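You operate a simulated robot arm through the tools that you are given. There is no shell and no other tool.

The job below is to be done with a simulated two-armed robot. You get a single attempt, and the scene is never put back.

## Task
Grip the black block in the vice, rub its rust off with the green pad and tray it.
Fine: lock the vice lever before rubbing; pad back; free and open the vice; white tray. Set down upright: what you pick out. What is to be rubbed or washed off counts as gone when no trace of it is left.
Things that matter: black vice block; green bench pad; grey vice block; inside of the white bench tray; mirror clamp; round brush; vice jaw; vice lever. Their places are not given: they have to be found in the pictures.

It is judged by the outcome, as a careful person would: the job done as asked, and still so three seconds after it is handed in. It fails if anything else is knocked over, pushed out of place, dropped, spilled or broken.

## Robot
Two 7-joint arms with fingered hands on one trunk that stands fixed in place. Base frame: the origin is at the foot of the trunk, x ahead of it, y to its left, z up. Readings come in mm, degrees, newtons and seconds.
The left shoulder is at [70, 172, 1327], the right one opposite. Each reaches about 1156 mm from its shoulder. Payload 5 kg a hand.
Tool frame (each hand has its own): the origin (TCP) lies between the finger pads and is the grasp point; the fingertips stand 43 mm ahead of it; z points along the fingers, y is the line along which they close. The gripper opens to 144 mm; its body begins 50 mm behind the TCP. The gripper is a hand of 5 fingers: y runs from the thumb to the fingers, the wrist lies at [-21, -124, -221] in the tool frame.
Orientation is told as [roll, pitch, yaw] about the base's x, y, z axes, in that order, counted from this pose: with the fingers straight down and the wrist toward the robot, the tool's x, y and z point along [0, 1, 0], [1, 0, 0] and [0, 0, -1] of the base frame.

## Interface
- The arms move only by the tool nudge_tool. It takes "left_steps", "right_steps" or both (then of equal length, played together; a hand with none holds still); each is a list of rows, each a list of 6 numbers: the shift along the tool's x, y, z in cm, then the turn, a rotation vector about the tool's x, y, z in degrees. In form: [[x, y, z, rx, ry, rz], ...]. A call has 1 to 20 rows; each row is the pose to reach, as a shift and turn from the pose commanded when the call began, along the tool's axes at that moment. Each row takes 0.2 s and may step no farther than 50 mm and 8.6 degrees from the row before; otherwise, the whole call is refused. Where a pose cannot be reached the arm comes as near as it can. A force on the tool above 50 N (or 10 N above the force at the start of the call, whichever is more), or a blocked arm, ends the call early, and 0.2 s more pass. In this call time passes only in rows, and 0.2 s behind the last. The reply holds the time, the measured pose of the TCP, the force on the tool along the base axes, the opening and the grip force, in the units named above and with some noise, with the torque about the TCP (base axes, N m) and any sound that the robot's microphone picked up.
- Cameras (640 x 400 px; columns grow to the right, rows downward): "scene" is now at [110.8, 30.3, 1551.1]; the picture's right is [0.46, -0.89, 0.00], its down [-0.58, -0.30, -0.76] and it looks along [0.67, 0.35, -0.65] (base axes); focal length 302 px, centre (320, 200). "left" rides on the left gripper at [-86, -108, -168] in its tool frame; the picture's right is [-0.80, -0.28, 0.53], its down [0.54, -0.73, 0.42] and it looks along [0.27, 0.63, 0.73] (tool axes); focal length 275 px, centre (320, 200). "right" rides on the right gripper at [86, -108, -168] in its tool frame; the picture's right is [-0.80, 0.28, -0.53], its down [-0.54, -0.73, 0.42] and it looks along [-0.27, 0.63, 0.73] (tool axes); focal length 275 px, centre (320, 200).
- snapshot(camera): a new picture of that camera. No time passes.
- lift_body(by): slides the trunk up (or, below 0, down) by that many mm; the arms and the scene camera ride with it, the base frame stays. It gives what a move gives, with no picture.
- curl_fingers(index, middle, ring, little, thumb_bend, thumb_turn, hand): sets how far each is bent, from 0 (flat) to 100 (curled in); at 30 the hand is open as for a grip, at 70 the pads meet at the TCP. One left out holds its place. A second passes; each finger stops where it meets its share of the squeeze, and holds until it gets a number again. It is the only way to open and close the hand. It gives what a move gives, with no picture; readings hold the bend of each and the force on index, middle, ring, little, thumb and palm. thumb_turn goes from beside the hand (0) to across from the fingers (100), as for a grip.
- head_to(pan, tilt): turns the head with the scene camera to pan (to the left, within 86 degrees either way) and tilt (down, from -29 to 69), counted from straight ahead of the robot. It gives what a move gives.
- pixel_to_xyz(camera, pixels): for up to 12 pixels [column, row] of the newest picture of that camera ("zoom" is the newest enlarged one), the place [x, y, z] in the base frame of the surface seen there, good to about 3 mm, but the place of the scene camera against the robot may be out by one fixed shift of up to 25 mm in any direction. No time passes.
- zoom(camera, box): a new picture of the part [left, top, right, bottom] of that camera's present view, enlarged. No time passes.
- close_job(): hands the job in; it is judged then, once.

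Unless the task says otherwise, let go and move clear before handing in.

The tools are called after "Request:" by a JSON object that holds its "api" and its "payload". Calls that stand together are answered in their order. nudge_tool: Moves the arms, as the interface text tells. Its arguments: {"type":"object","properties":{"left_steps":{"type":"array","items":{"type":"array","items":{"type":"number"}}},"right_steps":{"type":"array","items":{"type":"array","items":{"type":"number"}}}},"required":[]} The other tools are called the same way: lift_body (by) moves the trunk up or down; curl_fingers (index, middle, ring, little, thumb_bend, thumb_turn, hand) moves the fingers one by one; head_to (pan, tilt) turns the head that bears the scene camera; snapshot (camera) takes a picture; pixel_to_xyz (camera, pixels) gives the place of the surface under pixels of a picture; zoom (camera, box) takes an enlarged picture of a part of a camera's view; close_job () hands the job in.

At the start:

```text
time_s: 0.0
left_tcp_pos: [569.4, 489.0, 1269.2]
left_orientation: [0.1, -0.1, 0.1]
left_ft_force: [-1.6, -0.9, -0.7]
left_ft_torque: [0.02, 0.0, -0.01]
left_gripper_width: 143.5
left_grip_force: 0.1
left_shape: jaw
left_bend: [30.0, 30.0, 30.0, 30.0, 30.0, 98.0]
left_finger forces: [0.1, 0.0, 0.1, 0.0, 0.0, 0.0]
right_tcp_pos: [830.7, -42.0, 1299.3]
right_orientation: [0.0, 0.1, 0.0]
right_ft_force: [-0.7, -0.1, -0.2]
right_ft_torque: [0.0, 0.0, 0.03]
right_gripper_width: 143.5
right_grip_force: 0.0
right_shape: jaw
right_bend: [30.0, 30.0, 30.0, 30.0, 30.0, 98.0]
right_finger forces: [0.0, 0.0, 0.1, 0.0, 0.1, 0.0]
trunk travel left (down, up): [-425.0, 515.0]
head pan, tilt (commanded): [27.3, 40.7]
```

scene: 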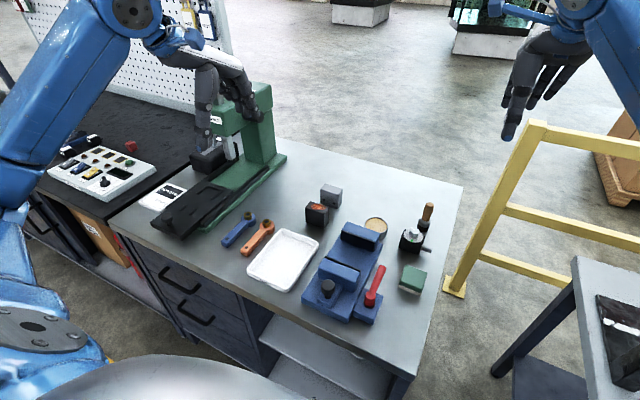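
right: 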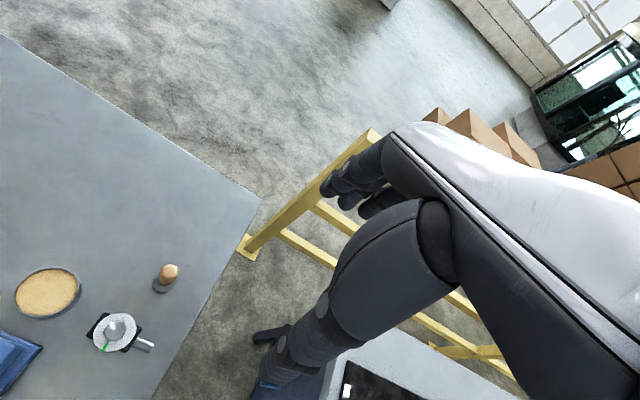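
left: 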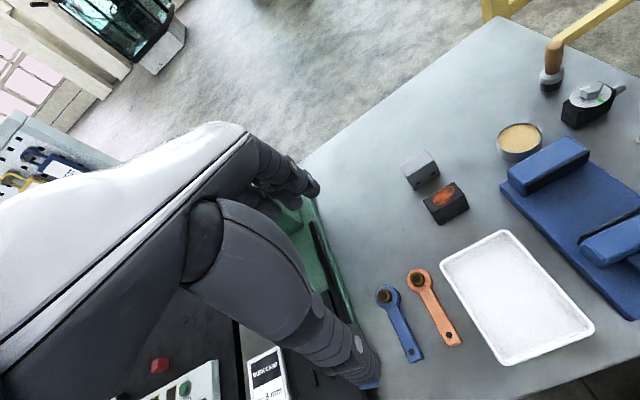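

The scene picture shows the black block with rust near (317,213), the grey block at (331,195), the blue vice around (345,275) with a red lever at (375,285), the green pad at (411,279) and the white tray at (284,260). I'll zoom in and get the positions.

Request:
{"api": "zoom", "payload": {"camera": "scene", "box": [220, 170, 460, 330]}}

Request:
{"api": "pixel_to_xyz", "payload": {"camera": "scene", "pixels": [[317, 207], [317, 220], [331, 188], [331, 200], [411, 272], [411, 285], [284, 258], [375, 270], [369, 299], [345, 275], [362, 232], [335, 290]]}}

```text
2.50 times, centred on (340, 250) of scene
```

zoom: 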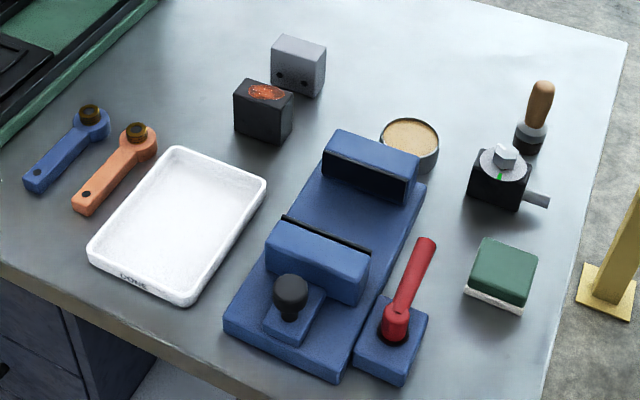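

```text
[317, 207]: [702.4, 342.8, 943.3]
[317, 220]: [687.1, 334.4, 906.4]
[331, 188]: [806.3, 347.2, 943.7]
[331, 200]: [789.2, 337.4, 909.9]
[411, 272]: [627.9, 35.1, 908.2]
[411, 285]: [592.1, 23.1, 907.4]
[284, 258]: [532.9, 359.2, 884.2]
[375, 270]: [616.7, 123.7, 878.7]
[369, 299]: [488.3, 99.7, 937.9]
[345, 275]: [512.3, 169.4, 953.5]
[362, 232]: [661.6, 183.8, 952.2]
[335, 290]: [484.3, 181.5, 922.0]
```

The zoom shows the layout clearly: the black block has a rust patch on its top, the front jaw has a knob behind it, and the red lever points away from the robot. I'll locate the same things with the left camera to measure the scene camera's shift.

Request:
{"api": "snapshot", "payload": {"camera": "left"}}

Request:
{"api": "zoom", "payload": {"camera": "left", "box": [360, 80, 640, 380]}}

Request:
{"api": "pixel_to_xyz", "payload": {"camera": "left", "pixels": [[425, 200], [455, 185], [467, 205], [437, 220], [445, 193], [401, 164], [428, 151], [439, 175], [550, 150], [515, 300], [445, 245], [590, 328]]}}

Request:
{"api": "pixel_to_xyz", "payload": {"camera": "scene", "pixels": [[309, 203], [325, 206], [327, 223], [308, 219], [330, 186], [280, 230], [319, 241], [290, 289], [255, 271], [345, 222], [384, 239], [376, 249]]}}

```text
taken
```

left: 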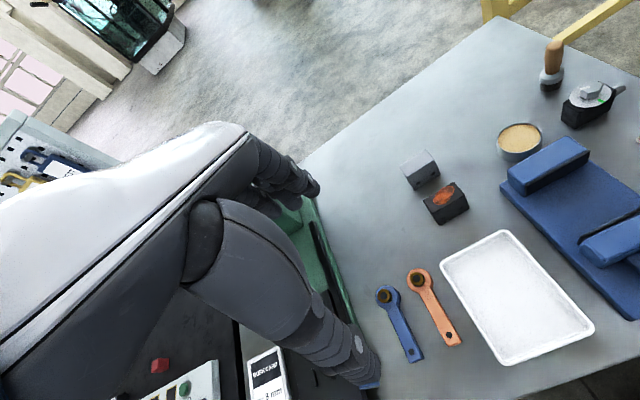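

```text
1.33 times, centred on (500, 230) of left
```

zoom: 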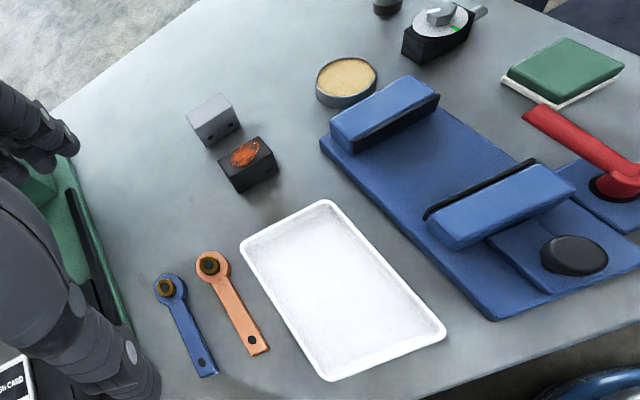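

```text
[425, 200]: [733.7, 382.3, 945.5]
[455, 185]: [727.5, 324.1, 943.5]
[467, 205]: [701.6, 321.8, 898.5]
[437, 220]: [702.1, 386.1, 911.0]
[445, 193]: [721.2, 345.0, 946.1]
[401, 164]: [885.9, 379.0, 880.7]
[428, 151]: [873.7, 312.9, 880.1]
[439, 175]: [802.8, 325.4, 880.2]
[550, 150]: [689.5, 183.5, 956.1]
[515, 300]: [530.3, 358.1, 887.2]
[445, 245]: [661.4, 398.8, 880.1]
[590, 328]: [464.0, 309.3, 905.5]
```

```text
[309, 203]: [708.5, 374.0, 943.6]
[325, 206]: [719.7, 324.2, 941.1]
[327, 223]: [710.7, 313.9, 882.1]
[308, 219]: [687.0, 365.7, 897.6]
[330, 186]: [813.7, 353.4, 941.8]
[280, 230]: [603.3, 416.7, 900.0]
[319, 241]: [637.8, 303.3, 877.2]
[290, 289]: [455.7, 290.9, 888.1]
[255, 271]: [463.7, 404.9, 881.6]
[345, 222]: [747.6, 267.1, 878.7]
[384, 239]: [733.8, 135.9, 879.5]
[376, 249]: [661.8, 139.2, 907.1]
```

The left camera reads the table at z≈880 and the block top at z≈945, and the scene camera reads nearly the same. I'll match small features, such as the wrench holes, between the two zooms to fix the scene shift.

Request:
{"api": "pixel_to_xyz", "payload": {"camera": "zoom", "pixels": [[251, 341], [201, 360], [216, 160], [258, 137], [278, 170], [236, 190], [328, 203], [441, 333], [331, 377], [243, 245], [330, 122], [437, 95]]}}

Request:
{"api": "zoom", "payload": {"camera": "scene", "box": [220, 170, 460, 330]}}

Request:
{"api": "pixel_to_xyz", "payload": {"camera": "zoom", "pixels": [[83, 196], [37, 172], [234, 97], [249, 80], [293, 95], [284, 110], [178, 150], [263, 182], [182, 303], [92, 252], [335, 133], [420, 160]]}}

```text
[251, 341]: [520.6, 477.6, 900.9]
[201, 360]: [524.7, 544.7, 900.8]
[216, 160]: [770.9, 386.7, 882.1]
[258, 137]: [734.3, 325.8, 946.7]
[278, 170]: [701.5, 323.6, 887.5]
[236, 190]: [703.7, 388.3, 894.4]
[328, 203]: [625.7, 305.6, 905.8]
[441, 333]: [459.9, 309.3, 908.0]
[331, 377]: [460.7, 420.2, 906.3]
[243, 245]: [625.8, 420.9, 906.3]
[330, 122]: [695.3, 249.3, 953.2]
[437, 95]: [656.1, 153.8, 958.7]
```

```text
2.50 times, centred on (340, 250) of scene
```

zoom: 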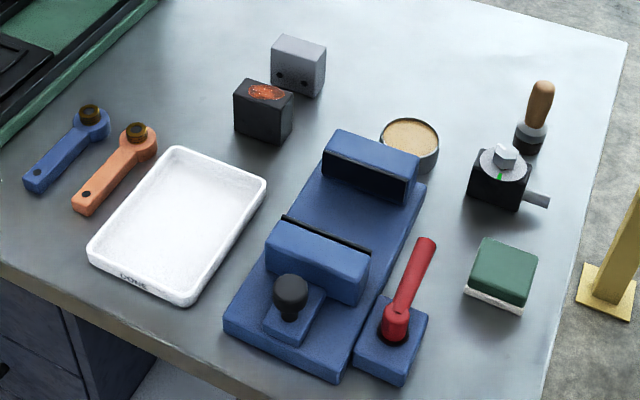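

```text
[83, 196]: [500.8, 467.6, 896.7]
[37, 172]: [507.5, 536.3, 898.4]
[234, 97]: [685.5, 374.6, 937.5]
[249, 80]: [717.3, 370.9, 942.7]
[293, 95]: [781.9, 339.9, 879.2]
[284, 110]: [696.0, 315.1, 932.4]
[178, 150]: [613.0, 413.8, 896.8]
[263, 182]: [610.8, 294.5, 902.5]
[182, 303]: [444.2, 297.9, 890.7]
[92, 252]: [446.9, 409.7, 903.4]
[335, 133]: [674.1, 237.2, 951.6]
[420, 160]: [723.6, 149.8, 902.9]
```

The wrench holes and tray edges agree: true position = scene reading + about (17, 10, 3) mm. The black block is about 34 × 60 × 65 mm, centred near (718, 354). Next I'll zoom in on the vice for its geometry.

Request:
{"api": "zoom", "payload": {"camera": "scene", "box": [295, 210, 439, 330]}}

```text
3.33 times, centred on (367, 270) of scene
```

zoom: 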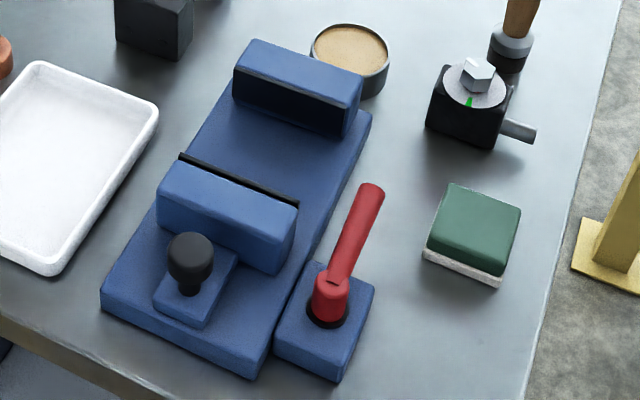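

Request:
{"api": "pixel_to_xyz", "payload": {"camera": "zoom", "pixels": [[240, 62], [358, 95], [300, 80], [182, 155], [296, 204], [160, 190], [290, 235], [190, 240], [190, 290], [268, 150], [328, 285], [370, 195]]}}

Request:
{"api": "pixel_to_xyz", "payload": {"camera": "zoom", "pixels": [[450, 190], [518, 213], [432, 240], [497, 265], [475, 220], [325, 315], [280, 350], [365, 290], [105, 290], [250, 365], [475, 75], [505, 50]]}}

```text
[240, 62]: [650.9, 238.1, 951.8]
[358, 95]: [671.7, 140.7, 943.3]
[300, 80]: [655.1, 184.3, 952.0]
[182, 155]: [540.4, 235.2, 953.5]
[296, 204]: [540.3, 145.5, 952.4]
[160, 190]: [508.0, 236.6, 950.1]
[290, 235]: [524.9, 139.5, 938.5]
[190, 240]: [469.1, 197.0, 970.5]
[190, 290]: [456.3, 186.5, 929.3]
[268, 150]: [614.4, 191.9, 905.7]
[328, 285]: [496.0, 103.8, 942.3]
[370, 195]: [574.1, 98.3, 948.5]
```

```text
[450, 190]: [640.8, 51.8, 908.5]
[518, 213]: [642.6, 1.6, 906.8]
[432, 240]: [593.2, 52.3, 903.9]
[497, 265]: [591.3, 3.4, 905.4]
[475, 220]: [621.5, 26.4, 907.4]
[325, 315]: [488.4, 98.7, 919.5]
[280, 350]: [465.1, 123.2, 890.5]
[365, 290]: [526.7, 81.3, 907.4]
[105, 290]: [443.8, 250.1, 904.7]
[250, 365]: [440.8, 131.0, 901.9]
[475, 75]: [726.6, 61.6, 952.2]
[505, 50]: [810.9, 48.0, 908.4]
```

With the shift applied, the jaw gap runs from x≈561 to 665 (about 104 mm), the bed is at z≈908, the jaw tops at z≈956, the lever pivot is near (507,110) with its handle pointing +x at z≈950, and the pad is at about (634,37). Before choosing a grip I'll check the hand shape with a part-closed curl on the right hand in free air.

Request:
{"api": "curl_fingers", "payload": {"hand": "right", "index": 55, "middle": 55, "ring": 55, "little": 55, "thumb_bend": 55, "thumb_turn": 100}}

Request:
{"api": "snapshot", "payload": {"camera": "right"}}

Request:
{"api": "zoom", "payload": {"camera": "scene", "box": [460, 0, 640, 150]}}

```text
time_s: 1.0
left_tcp_pos: [569.9, 487.6, 1270.5]
left_orientation: [-0.1, 0.0, 0.0]
left_ft_force: [0.3, -0.2, 0.0]
left_ft_torque: [0.01, 0.0, -0.01]
left_gripper_width: 143.9
left_grip_force: 0.0
left_shape: jaw
left_bend: [30.0, 30.0, 30.0, 30.0, 30.0, 98.0]
left_finger forces: [0.0, 0.0, 0.1, 0.1, 0.0, 0.1]
right_tcp_pos: [832.1, -42.5, 1298.6]
right_orientation: [0.0, 0.0, 0.0]
right_ft_force: [0.7, 0.3, 0.5]
right_ft_torque: [0.0, 0.0, -0.02]
right_gripper_width: 60.8
right_grip_force: 0.0
right_shape: fingers
right_bend: [55.0, 55.0, 55.0, 55.0, 55.0, 100.0]
right_finger forces: [0.0, 0.0, 0.0, 0.1, 0.0, 0.1]
trunk travel left (down, up): [-425.0, 515.0]
head pan, tilt (commanded): [27.3, 40.7]
```

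```text
taken
```

right: 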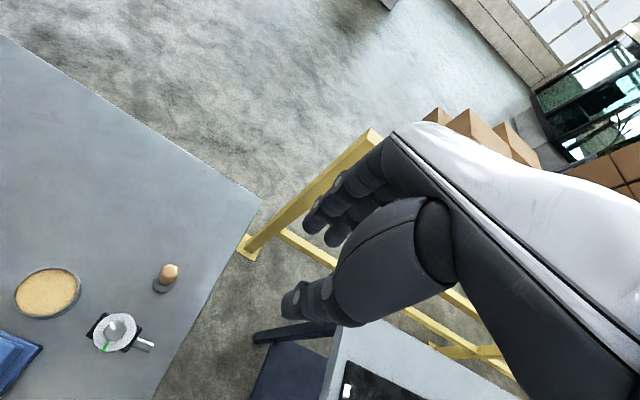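

```text
2.67 times, centred on (550, 75) of scene
```

zoom: 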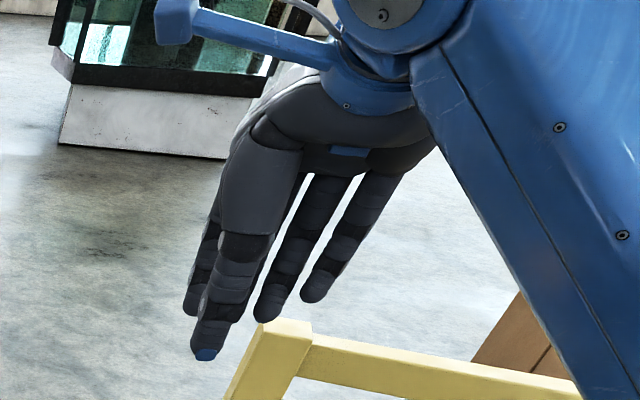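

The right-hand width now reads 60.8 mm at bend 55. I'll get the fingertip and thumb-tip places relative to the TCP from this zoom, with the thumb's blue tip at (205,353) and fingertips at (190,310), (265,318) and (313,298).

Request:
{"api": "pixel_to_xyz", "payload": {"camera": "zoom", "pixels": [[205, 354], [190, 310], [265, 316], [313, 297], [215, 320], [240, 250], [268, 290], [318, 270], [335, 190], [380, 190], [260, 180], [345, 155]]}}

```text
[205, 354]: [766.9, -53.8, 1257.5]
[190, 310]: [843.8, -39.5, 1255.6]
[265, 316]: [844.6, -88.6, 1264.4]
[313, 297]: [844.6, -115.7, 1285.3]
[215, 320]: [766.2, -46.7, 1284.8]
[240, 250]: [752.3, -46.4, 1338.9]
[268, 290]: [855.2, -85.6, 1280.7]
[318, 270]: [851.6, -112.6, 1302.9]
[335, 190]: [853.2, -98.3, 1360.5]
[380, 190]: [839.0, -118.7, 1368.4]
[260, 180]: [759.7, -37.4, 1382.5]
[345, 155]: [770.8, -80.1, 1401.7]
```

At bend 55 the thumb and fingers sit ±30 mm about the TCP with tips about 40 mm below it. The index and middle finger straddle the TCP, with ring and little farther out and shorter. Now I'll look closely at the knob and lever.

Request:
{"api": "zoom", "payload": {"camera": "scene", "box": [316, 255, 396, 325]}}

```text
5.71 times, centred on (356, 290) of scene
```

zoom: 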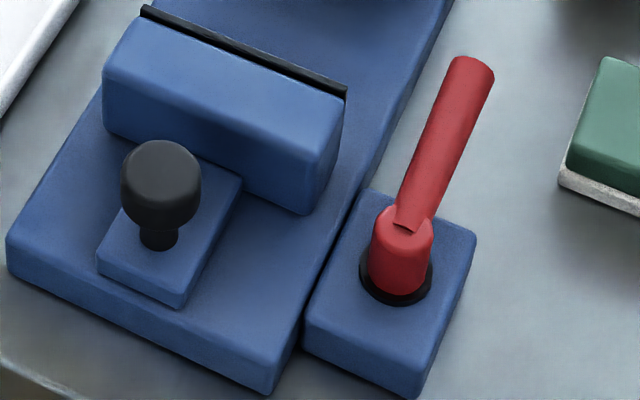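

Request:
{"api": "pixel_to_xyz", "payload": {"camera": "zoom", "pixels": [[160, 150], [127, 185], [195, 185], [160, 215], [160, 240], [225, 180], [130, 265], [400, 215], [405, 280], [430, 150], [470, 65], [490, 72]]}}

Request:
{"api": "pixel_to_xyz", "payload": {"camera": "zoom", "pixels": [[375, 225], [430, 225], [455, 75], [462, 62], [405, 195], [440, 200], [150, 20], [105, 95], [300, 200], [235, 110], [335, 115], [350, 90]]}}

```text
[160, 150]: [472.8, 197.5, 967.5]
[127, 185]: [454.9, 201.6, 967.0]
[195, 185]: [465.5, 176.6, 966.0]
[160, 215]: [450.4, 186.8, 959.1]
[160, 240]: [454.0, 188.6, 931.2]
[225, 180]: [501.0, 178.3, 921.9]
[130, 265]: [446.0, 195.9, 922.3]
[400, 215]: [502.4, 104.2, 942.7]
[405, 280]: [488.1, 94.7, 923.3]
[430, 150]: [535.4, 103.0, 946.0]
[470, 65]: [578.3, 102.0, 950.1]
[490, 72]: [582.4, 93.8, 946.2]
```

```text
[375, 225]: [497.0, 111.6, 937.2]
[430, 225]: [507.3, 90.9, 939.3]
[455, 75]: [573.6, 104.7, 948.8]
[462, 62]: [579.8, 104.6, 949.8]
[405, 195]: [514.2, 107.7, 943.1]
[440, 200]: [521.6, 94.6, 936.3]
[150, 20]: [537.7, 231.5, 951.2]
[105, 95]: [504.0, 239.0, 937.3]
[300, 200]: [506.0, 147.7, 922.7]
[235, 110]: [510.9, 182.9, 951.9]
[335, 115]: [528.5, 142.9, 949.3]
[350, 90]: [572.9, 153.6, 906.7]
```

The knob head is at about (483,200), z 950–973, with about 23 mm between it and the jaw's back. The lever post is near (519,111), with the tip at (602,108,951). I'll check the nearby obstacles — press, mirror clamp, brush and grey block — before moving the left hand.

Request:
{"api": "pixel_to_xyz", "payload": {"camera": "scene", "pixels": [[262, 95], [235, 120], [262, 140], [270, 160], [405, 243], [415, 250], [400, 235], [427, 252], [324, 194], [340, 196], [426, 215], [374, 222]]}}

Request:
{"api": "zoom", "payload": {"camera": "scene", "box": [380, 190, 460, 260]}}

Request:
{"api": "zoom", "payload": {"camera": "scene", "box": [290, 175, 360, 235]}}

```text
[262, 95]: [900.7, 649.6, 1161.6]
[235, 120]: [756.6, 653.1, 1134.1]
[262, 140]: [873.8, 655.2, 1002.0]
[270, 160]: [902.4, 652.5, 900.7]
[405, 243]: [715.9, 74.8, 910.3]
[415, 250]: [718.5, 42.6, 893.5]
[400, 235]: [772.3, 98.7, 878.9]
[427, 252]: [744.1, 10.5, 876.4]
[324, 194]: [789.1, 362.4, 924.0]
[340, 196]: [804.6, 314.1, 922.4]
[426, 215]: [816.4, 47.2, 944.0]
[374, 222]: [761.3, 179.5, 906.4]
```

```text
5.71 times, centred on (420, 225) of scene
```

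zoom: 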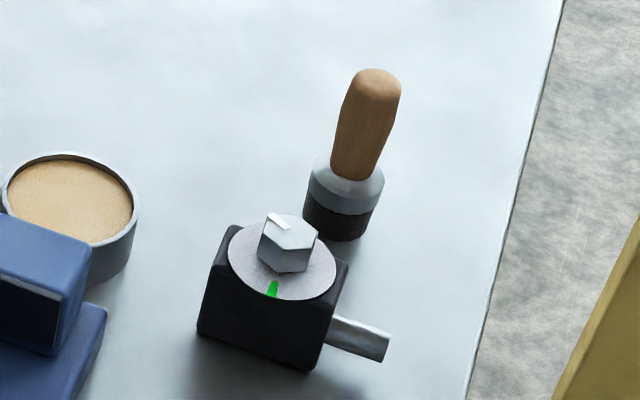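

```text
6.67 times, centred on (325, 205) of scene
```

zoom: 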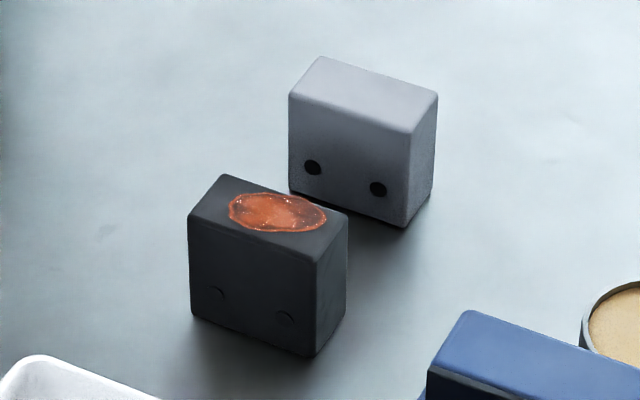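

The rust is an oval on the block's top, the mirror clamp's near face is at x≈733, and the press is well left at y≈650. I'll set the left fingers to about a 75 mm opening and bring the hand above the black block.

Request:
{"api": "curl_fingers", "payload": {"hand": "left", "index": 50, "middle": 50, "ring": 52, "little": 52, "thumb_bend": 50, "thumb_turn": 100}}

Request:
{"api": "nudge_tool", "payload": {"left_steps": [[-1.9, 2.1, 2.9, 0, 0, 0], [-3.8, 4.3, 5.9, 0, 0, 0], [-5.7, 6.4, 8.8, 0, 0, 0], [-7.7, 8.5, 11.7, 0, 0, 0], [-9.6, 10.6, 14.6, 0, 0, 0], [-11.5, 12.8, 17.6, 0, 0, 0], [-13.4, 14.9, 20.5, 0, 0, 0]]}}

Request:
{"api": "snapshot", "payload": {"camera": "left"}}

Request:
{"api": "zoom", "payload": {"camera": "scene", "box": [250, 110, 410, 235]}}

```text
time_s: 2.0
left_tcp_pos: [569.3, 488.7, 1270.8]
left_orientation: [0.0, 0.1, -0.1]
left_ft_force: [0.4, -0.5, 0.0]
left_ft_torque: [0.02, 0.01, -0.02]
left_gripper_width: 79.0
left_grip_force: 0.1
left_shape: fingers
left_bend: [50.0, 50.0, 52.0, 52.0, 50.0, 100.0]
left_finger forces: [0.0, 0.0, 0.1, 0.1, 0.1, 0.0]
right_tcp_pos: [830.4, -44.4, 1299.8]
right_orientation: [-0.1, 0.0, 0.1]
right_ft_force: [-0.1, -0.9, 0.4]
right_ft_torque: [0.0, -0.01, -0.01]
right_gripper_width: 61.0
right_grip_force: 0.1
right_shape: fingers
right_bend: [55.0, 55.0, 55.0, 55.0, 55.0, 100.0]
right_finger forces: [0.0, 0.0, 0.0, 0.1, 0.0, 0.0]
trunk travel left (down, up): [-425.0, 515.0]
head pan, tilt (commanded): [27.3, 40.7]
```

```text
time_s: 3.6
left_tcp_pos: [720.2, 353.9, 1065.8]
left_orientation: [0.0, 0.1, 0.0]
left_ft_force: [0.4, -0.4, -0.2]
left_ft_torque: [0.02, 0.01, 0.03]
left_gripper_width: 79.0
left_grip_force: 0.1
left_shape: fingers
left_bend: [50.0, 50.0, 52.0, 52.0, 50.0, 100.0]
left_finger forces: [0.1, 0.1, 0.0, 0.0, 0.1, 0.1]
right_tcp_pos: [831.8, -43.5, 1298.7]
right_orientation: [-0.1, 0.1, 0.0]
right_ft_force: [0.7, 0.4, -0.8]
right_ft_torque: [0.01, 0.02, 0.05]
right_gripper_width: 60.8
right_grip_force: 0.1
right_shape: fingers
right_bend: [55.0, 55.0, 55.0, 55.0, 55.0, 100.0]
right_finger forces: [0.1, 0.0, 0.1, 0.1, 0.0, 0.0]
trunk travel left (down, up): [-425.0, 515.0]
head pan, tilt (commanded): [27.3, 40.7]
```

```text
taken
```

left: 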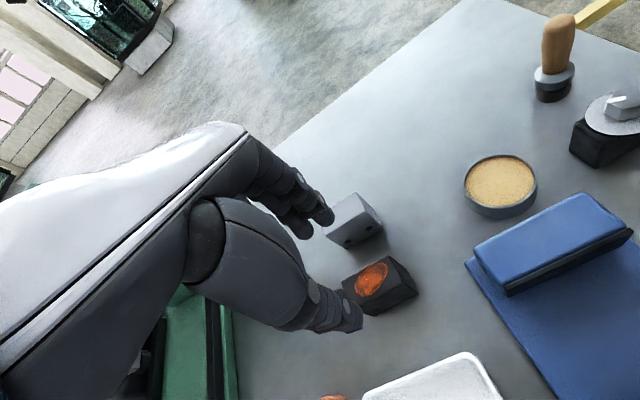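

```text
3.20 times, centred on (330, 172) of scene
```

zoom: 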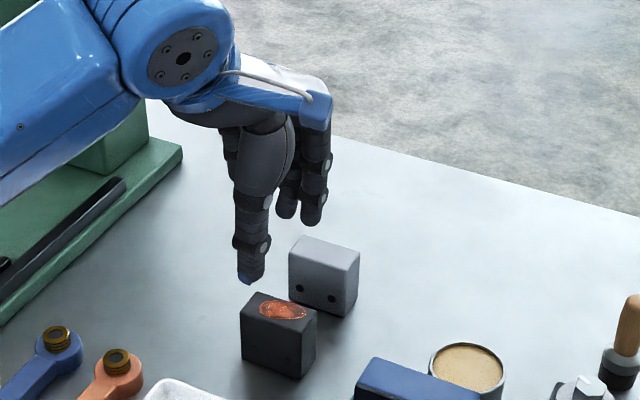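

The hand is above the block at (720,354,1066). I'll refine the block's place from the closer left camera, with the block near (380,285).

Request:
{"api": "zoom", "payload": {"camera": "left", "box": [310, 170, 450, 330]}}

```text
2.50 times, centred on (380, 250) of left
```

zoom: 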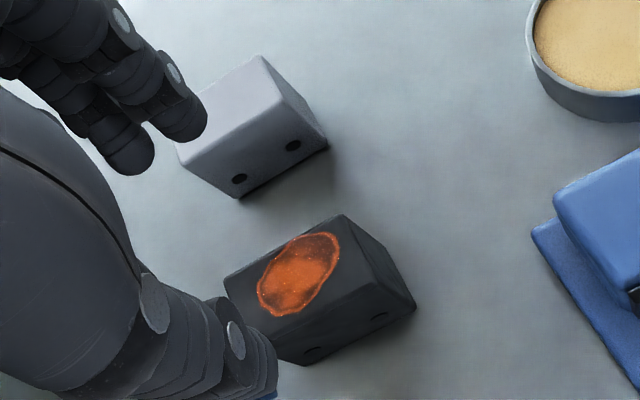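

Request:
{"api": "pixel_to_xyz", "payload": {"camera": "zoom", "pixels": [[340, 220], [370, 285], [228, 278], [235, 292], [300, 245], [320, 322], [412, 300], [380, 250], [262, 60], [182, 160], [240, 190], [205, 135]]}}

```text
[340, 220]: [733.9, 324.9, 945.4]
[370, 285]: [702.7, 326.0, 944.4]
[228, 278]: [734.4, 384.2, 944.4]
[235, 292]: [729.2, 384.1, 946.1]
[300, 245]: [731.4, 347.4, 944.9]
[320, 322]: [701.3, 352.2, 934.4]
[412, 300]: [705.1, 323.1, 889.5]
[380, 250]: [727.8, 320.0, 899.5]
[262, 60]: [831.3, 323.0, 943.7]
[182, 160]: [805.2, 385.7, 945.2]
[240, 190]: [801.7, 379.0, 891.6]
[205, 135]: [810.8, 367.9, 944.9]
```

The block spans x 701–736 and y 322–386, with its top at z 946. The grey block's near face is at x≈801, so the fingers have room. I'll lower the hand so the TCP is about at block-top height.

Request:
{"api": "nudge_tool", "payload": {"left_steps": [[0, -0.1, 3, 0, 0, 0], [0, -0.1, 6, 0, 0, 0], [0, -0.1, 9, 0, 0, 0], [0, -0.1, 11, 0, 0, 0], [0, -0.1, 12, 0, 0, 0]]}}

Request:
{"api": "snapshot", "payload": {"camera": "left"}}

Request:
{"api": "zoom", "payload": {"camera": "scene", "box": [260, 130, 400, 240]}}

```text
time_s: 4.8
left_tcp_pos: [717.4, 353.5, 946.3]
left_orientation: [0.0, 0.0, 0.0]
left_ft_force: [-0.5, 0.4, 0.1]
left_ft_torque: [-0.02, -0.01, 0.05]
left_gripper_width: 78.8
left_grip_force: 0.2
left_shape: fingers
left_bend: [50.0, 50.0, 52.0, 52.0, 50.0, 100.0]
left_finger forces: [0.0, 0.0, 0.1, 0.0, 0.1, 0.0]
right_tcp_pos: [830.8, -42.6, 1299.8]
right_orientation: [0.0, 0.0, 0.1]
right_ft_force: [0.3, -0.6, -0.4]
right_ft_torque: [0.02, -0.02, 0.01]
right_gripper_width: 60.9
right_grip_force: 0.1
right_shape: fingers
right_bend: [55.0, 55.0, 55.0, 55.0, 55.0, 100.0]
right_finger forces: [0.0, 0.0, 0.0, 0.1, 0.0, 0.1]
trunk travel left (down, up): [-425.0, 515.0]
head pan, tilt (commanded): [27.3, 40.7]
```

```text
taken
```

left: 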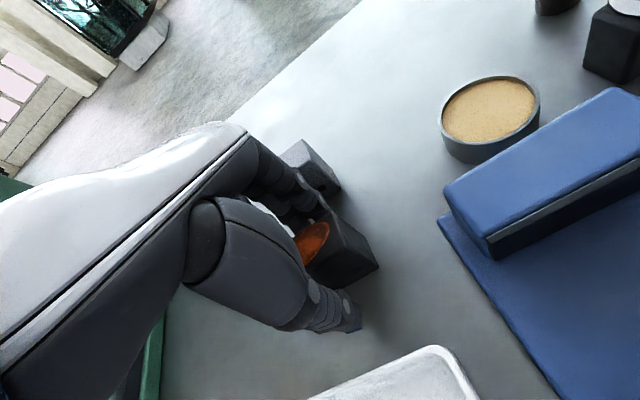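

```text
3.64 times, centred on (330, 185) of scene
```

zoom: 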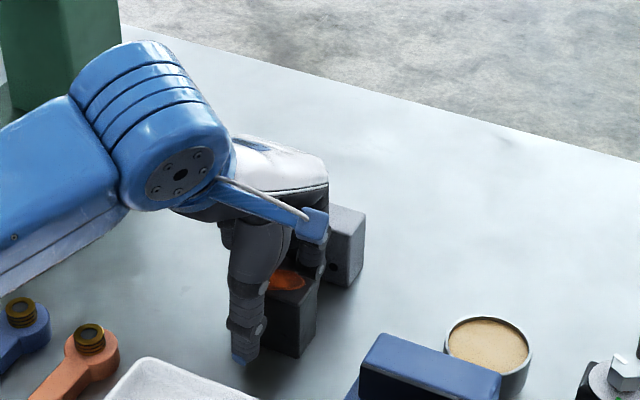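

The thumb and fingers straddle the block at a TCP z of 946. Now I'll close the thumb, index and middle fingers on it, keeping the ring and little fingers just clear.

Request:
{"api": "curl_fingers", "payload": {"hand": "left", "index": 68, "middle": 68, "ring": 59, "little": 59, "thumb_bend": 68}}

Request:
{"api": "zoom", "payload": {"camera": "scene", "box": [260, 130, 400, 240]}}

```text
time_s: 5.8
left_tcp_pos: [717.4, 354.4, 945.5]
left_orientation: [0.0, 0.1, 0.0]
left_ft_force: [2.3, 0.2, 0.1]
left_ft_torque: [0.07, -0.05, -0.02]
left_gripper_width: 38.1
left_grip_force: 12.3
left_shape: fingers
left_bend: [62.0, 64.0, 59.0, 59.0, 61.0, 100.0]
left_finger forces: [5.8, 6.8, 0.0, 0.0, 11.1, 0.1]
right_tcp_pos: [830.2, -41.7, 1298.7]
right_orientation: [0.0, -0.1, 0.0]
right_ft_force: [0.5, 0.2, 0.4]
right_ft_torque: [-0.01, 0.01, 0.04]
right_gripper_width: 60.6
right_grip_force: 0.1
right_shape: fingers
right_bend: [55.0, 55.0, 55.0, 55.0, 55.0, 100.0]
right_finger forces: [0.0, 0.1, 0.0, 0.0, 0.0, 0.0]
trunk travel left (down, up): [-425.0, 515.0]
head pan, tilt (commanded): [27.3, 40.7]
```

```text
3.64 times, centred on (330, 185) of scene
```

zoom: 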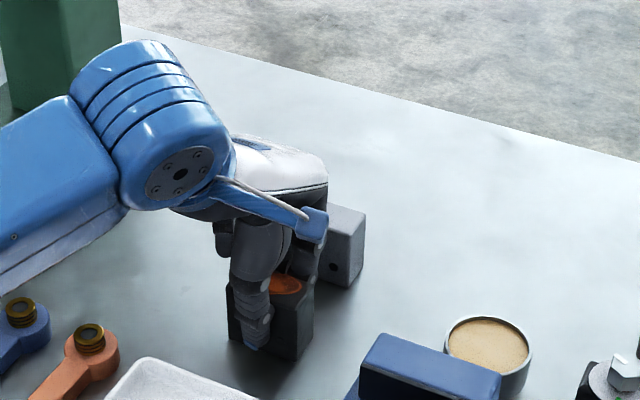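

The block is gripped at about 12 N across 38 mm. I'll lift a little and check from the force reading that it comes along.

Request:
{"api": "nudge_tool", "payload": {"left_steps": [[0, 0, -0.5, 0, 0, 0], [0, 0, -1.2, 0, 0, 0], [0, 0, -2.0, 0, 0, 0], [0, 0, -3.0, 0, 0, 0]]}}

Request:
{"api": "snapshot", "payload": {"camera": "left"}}

Request:
{"api": "zoom", "payload": {"camera": "scene", "box": [260, 130, 400, 240]}}

```text
time_s: 6.8
left_tcp_pos: [718.5, 353.4, 974.9]
left_orientation: [0.0, 0.1, -0.1]
left_ft_force: [0.2, -0.3, -4.9]
left_ft_torque: [0.01, -0.01, 0.0]
left_gripper_width: 38.3
left_grip_force: 11.8
left_shape: fingers
left_bend: [63.0, 64.0, 59.0, 59.0, 61.0, 100.0]
left_finger forces: [5.6, 5.7, 0.0, 0.0, 11.3, 0.0]
right_tcp_pos: [831.9, -41.5, 1299.5]
right_orientation: [-0.1, 0.0, 0.0]
right_ft_force: [-0.5, 0.3, -0.1]
right_ft_torque: [-0.01, 0.0, 0.01]
right_gripper_width: 60.8
right_grip_force: 0.1
right_shape: fingers
right_bend: [55.0, 55.0, 55.0, 55.0, 55.0, 100.0]
right_finger forces: [0.1, 0.0, 0.0, 0.1, 0.0, 0.0]
trunk travel left (down, up): [-425.0, 515.0]
head pan, tilt (commanded): [27.3, 40.7]
```

```text
taken
```

left: 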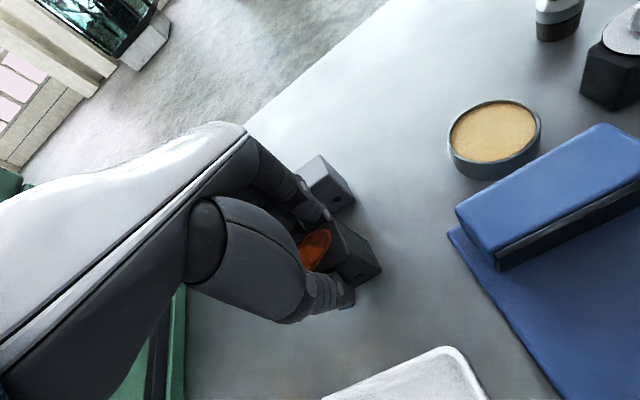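

```text
3.64 times, centred on (330, 185) of scene
```

zoom: 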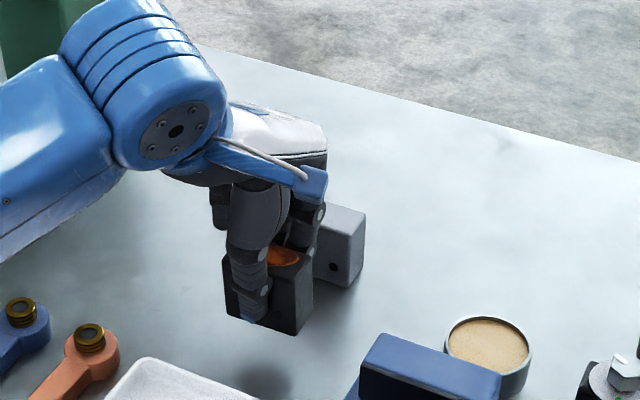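

The block is lifted and weighs about 5 N. I'll raise it clear of the jaws and bring it over the middle of the jaw gap.

Request:
{"api": "nudge_tool", "payload": {"left_steps": [[0, 0, -2, 0, 0, 0], [0, 0, -5, 0, 0, 0], [0, 0, -8, 0, 0, 0], [0, 0, -10, 0, 0, 0], [-2.5, -1.7, -10, 0, 0, 0], [-6, -4, -10, 0, 0, 0], [-9.5, -6.5, -10, 0, 0, 0], [-12.5, -8.6, -10, 0, 0, 0], [-14.5, -10, -10, 0, 0, 0], [-15.3, -10.5, -10, 0, 0, 0]]}}

Request:
{"api": "snapshot", "payload": {"camera": "left"}}

Request:
{"api": "zoom", "payload": {"camera": "scene", "box": [280, 170, 440, 320]}}

```text
time_s: 9.0
left_tcp_pos: [612.5, 202.2, 1074.9]
left_orientation: [0.0, -0.1, -0.1]
left_ft_force: [-0.4, 0.4, -4.3]
left_ft_torque: [-0.04, 0.0, 0.01]
left_gripper_width: 38.5
left_grip_force: 11.9
left_shape: fingers
left_bend: [63.0, 64.0, 59.0, 59.0, 61.0, 100.0]
left_finger forces: [5.5, 5.7, 0.0, 0.0, 11.4, 0.1]
right_tcp_pos: [831.2, -42.9, 1299.2]
right_orientation: [0.0, 0.0, 0.0]
right_ft_force: [0.0, 0.0, -0.1]
right_ft_torque: [0.02, 0.02, 0.0]
right_gripper_width: 61.2
right_grip_force: 0.0
right_shape: fingers
right_bend: [55.0, 55.0, 55.0, 55.0, 55.0, 100.0]
right_finger forces: [0.0, 0.0, 0.1, 0.0, 0.1, 0.0]
trunk travel left (down, up): [-425.0, 515.0]
head pan, tilt (commanded): [27.3, 40.7]
```

```text
taken
```

left: 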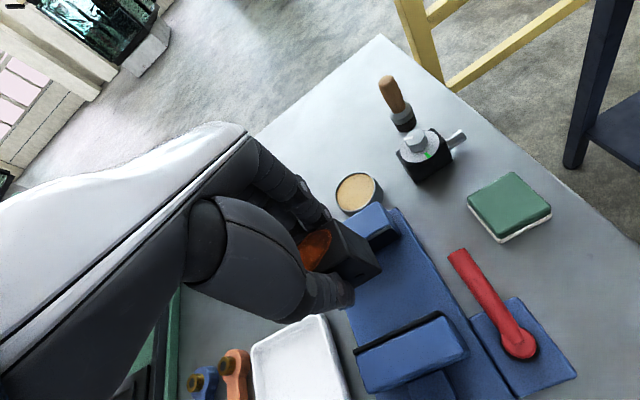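

```text
2.67 times, centred on (360, 245) of scene
```

zoom: 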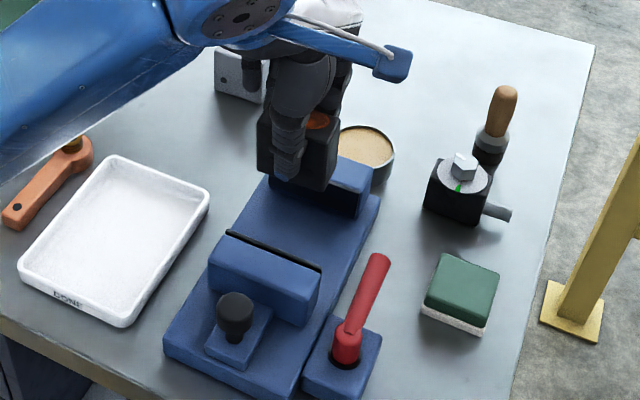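

The block hangs over the vice at (612,202,1075). The left camera now sees the jaw, lever and pad, so I'll take accurate positions of them from it.

Request:
{"api": "zoom", "payload": {"camera": "left", "box": [330, 160, 590, 400]}}

```text
1.67 times, centred on (460, 280) of left
```

zoom: 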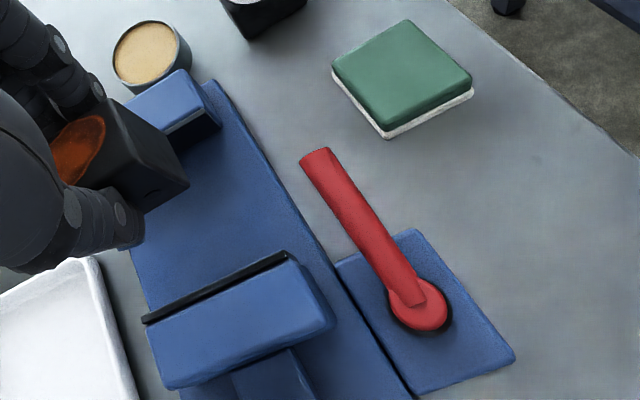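

Request:
{"api": "pixel_to_xyz", "payload": {"camera": "zoom", "pixels": [[146, 321], [286, 255], [165, 385], [330, 325], [215, 128], [200, 150], [180, 185], [250, 200], [308, 160], [325, 152], [420, 315], [370, 240]]}}

Request:
{"api": "pixel_to_xyz", "payload": {"camera": "zoom", "pixels": [[408, 25], [468, 75], [384, 122], [335, 78], [385, 132], [472, 90], [400, 240], [510, 355], [412, 390], [340, 265], [215, 82], [300, 300]]}}

```text
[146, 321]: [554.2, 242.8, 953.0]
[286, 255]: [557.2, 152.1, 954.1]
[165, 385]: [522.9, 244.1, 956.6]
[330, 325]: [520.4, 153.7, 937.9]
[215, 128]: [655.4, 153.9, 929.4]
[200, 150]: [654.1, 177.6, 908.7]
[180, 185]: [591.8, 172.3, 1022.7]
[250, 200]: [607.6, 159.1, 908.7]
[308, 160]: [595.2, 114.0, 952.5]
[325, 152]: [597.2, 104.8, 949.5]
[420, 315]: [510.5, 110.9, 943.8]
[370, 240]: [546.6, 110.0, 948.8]
```

```text
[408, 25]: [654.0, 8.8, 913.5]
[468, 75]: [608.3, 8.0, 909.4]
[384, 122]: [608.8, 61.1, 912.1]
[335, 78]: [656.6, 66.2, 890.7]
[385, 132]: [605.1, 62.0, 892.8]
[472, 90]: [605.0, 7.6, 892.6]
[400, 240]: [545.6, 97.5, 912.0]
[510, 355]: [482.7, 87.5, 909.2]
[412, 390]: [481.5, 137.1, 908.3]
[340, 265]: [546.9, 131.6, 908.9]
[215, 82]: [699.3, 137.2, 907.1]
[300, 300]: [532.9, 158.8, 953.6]
```

The left camera puts the gap between x≈557 and x≈654, centre 606, with the bed at z≈909. I'll shift 6 mm back and lower until the block's bottom is just above the bed, at a TCP z of about 976.

Request:
{"api": "nudge_tool", "payload": {"left_steps": [[0, -0.6, 1, 0, 0, 0], [0, -0.6, 4, 0, 0, 0], [0, -0.6, 6.5, 0, 0, 0], [0, -0.6, 8.5, 0, 0, 0], [0, -0.6, 9.5, 0, 0, 0]]}}

Request:
{"api": "snapshot", "payload": {"camera": "left"}}

Request:
{"api": "zoom", "payload": {"camera": "scene", "box": [300, 190, 420, 310]}}

```text
time_s: 10.2
left_tcp_pos: [606.1, 201.1, 980.3]
left_orientation: [-0.1, 0.0, 0.0]
left_ft_force: [-1.7, 0.0, -1.8]
left_ft_torque: [0.03, -0.04, 0.05]
left_gripper_width: 38.7
left_grip_force: 13.8
left_shape: fingers
left_bend: [63.0, 65.0, 59.0, 59.0, 61.0, 100.0]
left_finger forces: [5.1, 10.0, 0.1, 0.0, 12.2, 0.0]
right_tcp_pos: [831.5, -41.5, 1300.6]
right_orientation: [-0.1, -0.2, 0.0]
right_ft_force: [-0.4, 0.4, 0.1]
right_ft_torque: [-0.02, -0.02, -0.01]
right_gripper_width: 60.7
right_grip_force: 0.0
right_shape: fingers
right_bend: [55.0, 55.0, 55.0, 55.0, 55.0, 100.0]
right_finger forces: [0.1, 0.0, 0.0, 0.0, 0.0, 0.0]
trunk travel left (down, up): [-425.0, 515.0]
head pan, tilt (commanded): [27.3, 40.7]
```

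```text
taken
```

left: 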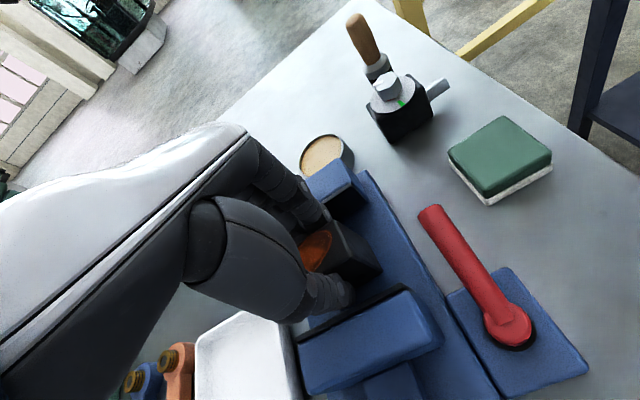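

```text
3.33 times, centred on (360, 250) of scene
```

zoom: 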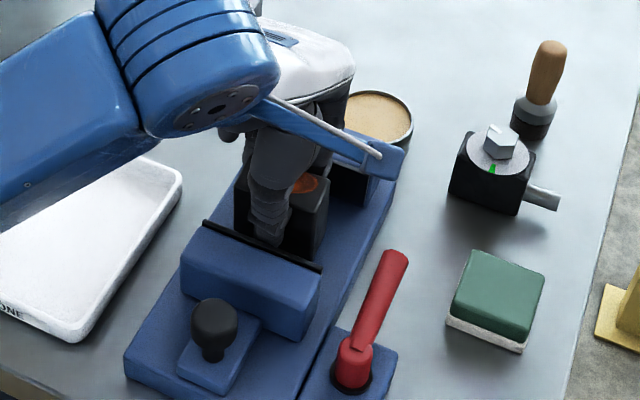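

The force reading changed: middle finger now 10 N and Fx -1.7 N, so a finger's back may be touching the rear jaw. I'll look closer before going on.

Request:
{"api": "zoom", "payload": {"camera": "left", "box": [240, 140, 460, 340]}}

Request:
{"api": "zoom", "payload": {"camera": "scene", "box": [325, 205, 395, 265]}}

```text
2.00 times, centred on (350, 240) of left
```

zoom: 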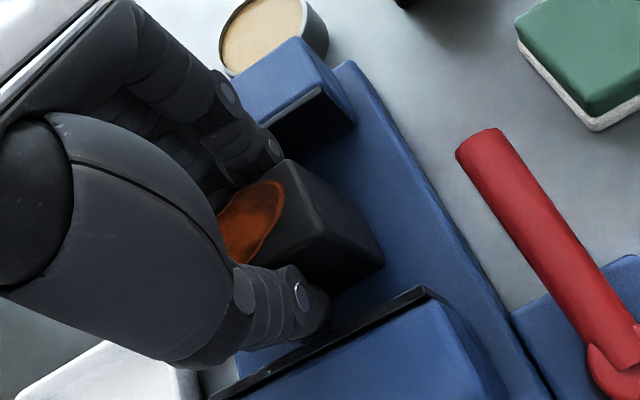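

```text
6.67 times, centred on (360, 235) of scene
```

zoom: 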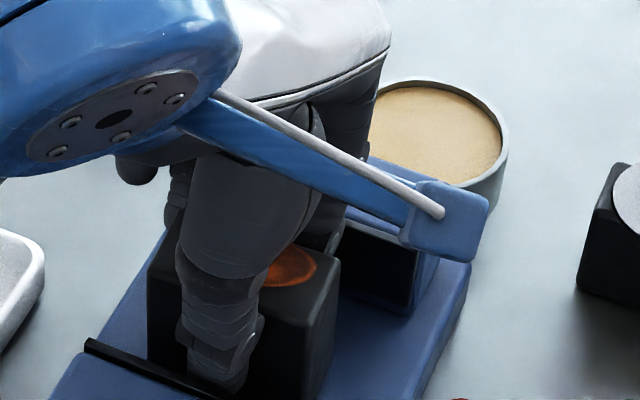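

Request:
{"api": "pixel_to_xyz", "payload": {"camera": "left", "pixels": [[335, 310], [342, 302], [347, 285], [330, 298], [320, 285], [400, 285], [360, 305], [325, 210], [320, 200], [335, 190], [350, 187], [312, 190]]}}

```text
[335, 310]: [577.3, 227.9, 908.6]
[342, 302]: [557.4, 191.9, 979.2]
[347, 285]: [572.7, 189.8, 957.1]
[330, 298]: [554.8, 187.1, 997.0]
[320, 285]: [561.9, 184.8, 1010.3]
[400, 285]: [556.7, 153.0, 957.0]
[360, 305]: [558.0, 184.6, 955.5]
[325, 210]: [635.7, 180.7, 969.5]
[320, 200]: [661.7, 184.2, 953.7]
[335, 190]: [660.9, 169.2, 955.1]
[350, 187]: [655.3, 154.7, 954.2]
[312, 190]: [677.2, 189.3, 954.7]
```

The thumb's outer side is near x≈557 above the jaw and the fingers' backs are near x≈653, so it is tight and the middle finger rests on the rear jaw's edge. I'll shift 3 mm toward the robot and see whether the load goes away.

Request:
{"api": "nudge_tool", "payload": {"left_steps": [[0, -0.2, -0.2, 0, 0, 0], [0, -0.4, -0.2, 0, 0, 0]]}}

```text
time_s: 10.8
left_tcp_pos: [603.6, 200.9, 983.2]
left_orientation: [0.0, 0.0, -0.1]
left_ft_force: [2.0, -0.1, -4.0]
left_ft_torque: [-0.05, -0.07, -0.01]
left_gripper_width: 38.4
left_grip_force: 12.7
left_shape: fingers
left_bend: [63.0, 65.0, 59.0, 59.0, 61.0, 100.0]
left_finger forces: [6.1, 5.8, 0.1, 0.1, 14.1, 0.0]
right_tcp_pos: [831.8, -42.6, 1299.8]
right_orientation: [-0.1, -0.1, 0.0]
right_ft_force: [-0.2, -0.4, -0.3]
right_ft_torque: [0.0, 0.01, 0.01]
right_gripper_width: 61.1
right_grip_force: 0.2
right_shape: fingers
right_bend: [55.0, 55.0, 55.0, 55.0, 55.0, 100.0]
right_finger forces: [0.0, 0.0, 0.0, 0.1, 0.0, 0.0]
trunk travel left (down, up): [-425.0, 515.0]
head pan, tilt (commanded): [27.3, 40.7]
```

Now the thumb loads up (14 N, Fx +2), so the hand at this grip depth just fills the gap. Rather than wedge it in, I'll take the block back to its clear spot on the table and re-grip it higher, by the fingertips only.

Request:
{"api": "nudge_tool", "payload": {"left_steps": [[0, 0.2, -1, 0, 0, 0], [0, 0.2, -4, 0, 0, 0], [0, 0.2, -8, 0, 0, 0], [3.5, 2.6, -8, 0, 0, 0], [7, 5.2, -8, 0, 0, 0], [10.5, 7.8, -8, 0, 0, 0], [13.5, 10.1, -8, 0, 0, 0], [15.3, 11.5, -8, 0, 0, 0], [15.3, 11.5, -4.5, 0, 0, 0], [15.3, 11.5, -1, 0, 0, 0], [15.3, 11.5, 2, 0, 0, 0], [15.3, 11.5, 3.4, 0, 0, 0]]}}

Request:
{"api": "snapshot", "payload": {"camera": "left"}}

Request:
{"api": "zoom", "payload": {"camera": "scene", "box": [260, 130, 400, 240]}}

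```text
time_s: 13.4
left_tcp_pos: [719.2, 355.4, 947.5]
left_orientation: [0.0, 0.1, 0.0]
left_ft_force: [0.2, -0.1, -3.4]
left_ft_torque: [-0.01, 0.03, 0.04]
left_gripper_width: 38.1
left_grip_force: 11.6
left_shape: fingers
left_bend: [63.0, 65.0, 59.0, 59.0, 61.0, 100.0]
left_finger forces: [5.5, 5.6, 0.1, 0.0, 11.2, 0.0]
right_tcp_pos: [831.7, -42.7, 1299.1]
right_orientation: [0.0, 0.1, 0.1]
right_ft_force: [-0.2, -0.2, 0.5]
right_ft_torque: [0.02, 0.02, -0.01]
right_gripper_width: 61.0
right_grip_force: 0.1
right_shape: fingers
right_bend: [55.0, 55.0, 55.0, 55.0, 55.0, 100.0]
right_finger forces: [0.0, 0.0, 0.0, 0.0, 0.0, 0.0]
trunk travel left (down, up): [-425.0, 515.0]
head pan, tilt (commanded): [27.3, 40.7]
```

```text
taken
```

left: 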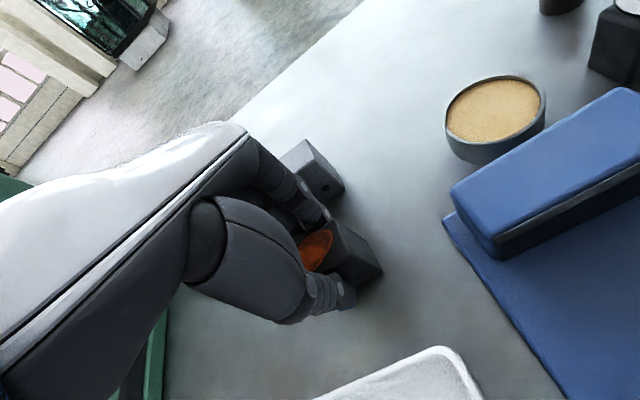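

```text
3.64 times, centred on (330, 185) of scene
```

zoom: 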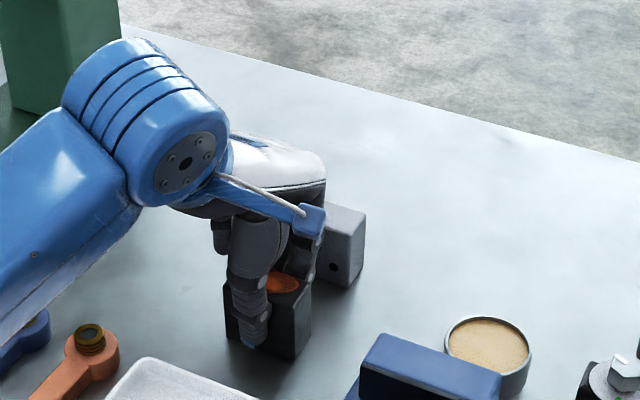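

The block is about 2 mm above the table, still carrying most of its weight. I'll lower it gently until it stands.

Request:
{"api": "nudge_tool", "payload": {"left_steps": [[0, 0, 0.1, 0, 0, 0], [0, 0, 0.2, 0, 0, 0], [0, 0, 0.3, 0, 0, 0]]}}

```text
time_s: 14.2
left_tcp_pos: [718.1, 354.8, 946.2]
left_orientation: [-0.1, -0.1, 0.0]
left_ft_force: [2.6, 0.6, 1.9]
left_ft_torque: [0.1, 0.03, -0.01]
left_gripper_width: 38.4
left_grip_force: 11.3
left_shape: fingers
left_bend: [63.0, 65.0, 59.0, 59.0, 61.0, 100.0]
left_finger forces: [6.0, 6.7, 0.0, 0.1, 10.7, 0.0]
right_tcp_pos: [831.8, -42.6, 1299.1]
right_orientation: [0.0, 0.0, 0.0]
right_ft_force: [-0.2, 0.0, 0.3]
right_ft_torque: [-0.03, -0.01, -0.04]
right_gripper_width: 60.8
right_grip_force: 0.1
right_shape: fingers
right_bend: [55.0, 55.0, 55.0, 55.0, 55.0, 100.0]
right_finger forces: [0.0, 0.1, 0.1, 0.1, 0.0, 0.0]
trunk travel left (down, up): [-425.0, 515.0]
head pan, tilt (commanded): [27.3, 40.7]
```

The block stands on the table (Fz +1.9). I'll open slightly, rise 22 mm and close again on the upper part of the block.

Request:
{"api": "curl_fingers", "payload": {"hand": "left", "index": 56, "middle": 56, "ring": 56, "little": 56, "thumb_bend": 55}}

Request:
{"api": "nudge_tool", "payload": {"left_steps": [[0, 0, -0.8, 0, 0, 0], [0, 0, -1.6, 0, 0, 0], [0, 0, -2.2, 0, 0, 0]]}}

Request:
{"api": "snapshot", "payload": {"camera": "left"}}

Request:
{"api": "zoom", "payload": {"camera": "left", "box": [240, 160, 420, 340]}}

```text
time_s: 15.2
left_tcp_pos: [717.3, 354.7, 945.7]
left_orientation: [0.0, 0.1, -0.1]
left_ft_force: [-0.1, 0.3, -0.1]
left_ft_torque: [0.02, 0.04, -0.01]
left_gripper_width: 57.9
left_grip_force: 0.0
left_shape: fingers
left_bend: [56.0, 56.0, 56.0, 56.0, 55.0, 100.0]
left_finger forces: [0.0, 0.1, 0.0, 0.0, 0.0, 0.0]
right_tcp_pos: [831.9, -41.6, 1299.0]
right_orientation: [0.0, 0.0, 0.1]
right_ft_force: [0.8, 0.6, 0.7]
right_ft_torque: [-0.01, -0.03, 0.01]
right_gripper_width: 60.7
right_grip_force: 0.1
right_shape: fingers
right_bend: [55.0, 55.0, 55.0, 55.0, 55.0, 100.0]
right_finger forces: [0.0, 0.0, 0.0, 0.1, 0.0, 0.0]
trunk travel left (down, up): [-425.0, 515.0]
head pan, tilt (commanded): [27.3, 40.7]
```

```text
time_s: 16.0
left_tcp_pos: [718.8, 355.1, 967.9]
left_orientation: [0.0, 0.0, 0.0]
left_ft_force: [-0.1, 0.1, -0.1]
left_ft_torque: [-0.02, 0.0, 0.01]
left_gripper_width: 58.0
left_grip_force: 0.0
left_shape: fingers
left_bend: [56.0, 56.0, 56.0, 56.0, 55.0, 100.0]
left_finger forces: [0.0, 0.0, 0.0, 0.0, 0.0, 0.1]
right_tcp_pos: [832.1, -43.4, 1299.2]
right_orientation: [0.0, 0.0, -0.1]
right_ft_force: [-0.4, 0.1, -0.1]
right_ft_torque: [-0.03, 0.01, -0.01]
right_gripper_width: 60.8
right_grip_force: 0.1
right_shape: fingers
right_bend: [55.0, 55.0, 55.0, 55.0, 55.0, 100.0]
right_finger forces: [0.0, 0.1, 0.0, 0.0, 0.0, 0.0]
trunk travel left (down, up): [-425.0, 515.0]
head pan, tilt (commanded): [27.3, 40.7]
```

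```text
taken
```

left: 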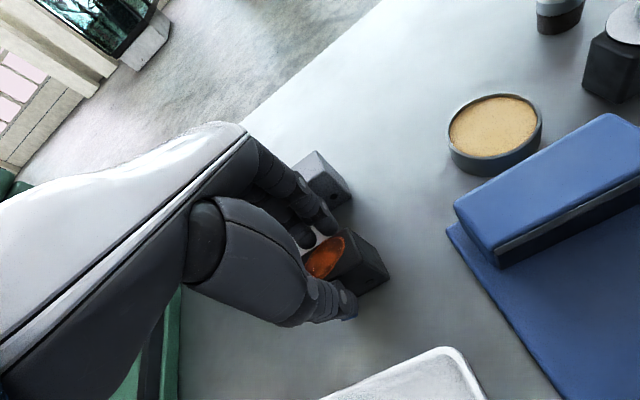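

```text
2.22 times, centred on (330, 250) of left
```

zoom: 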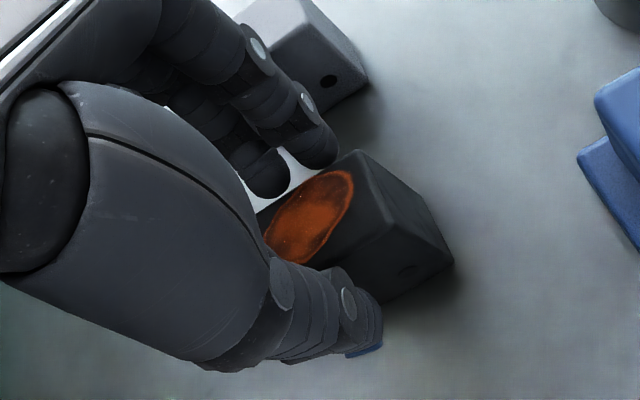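

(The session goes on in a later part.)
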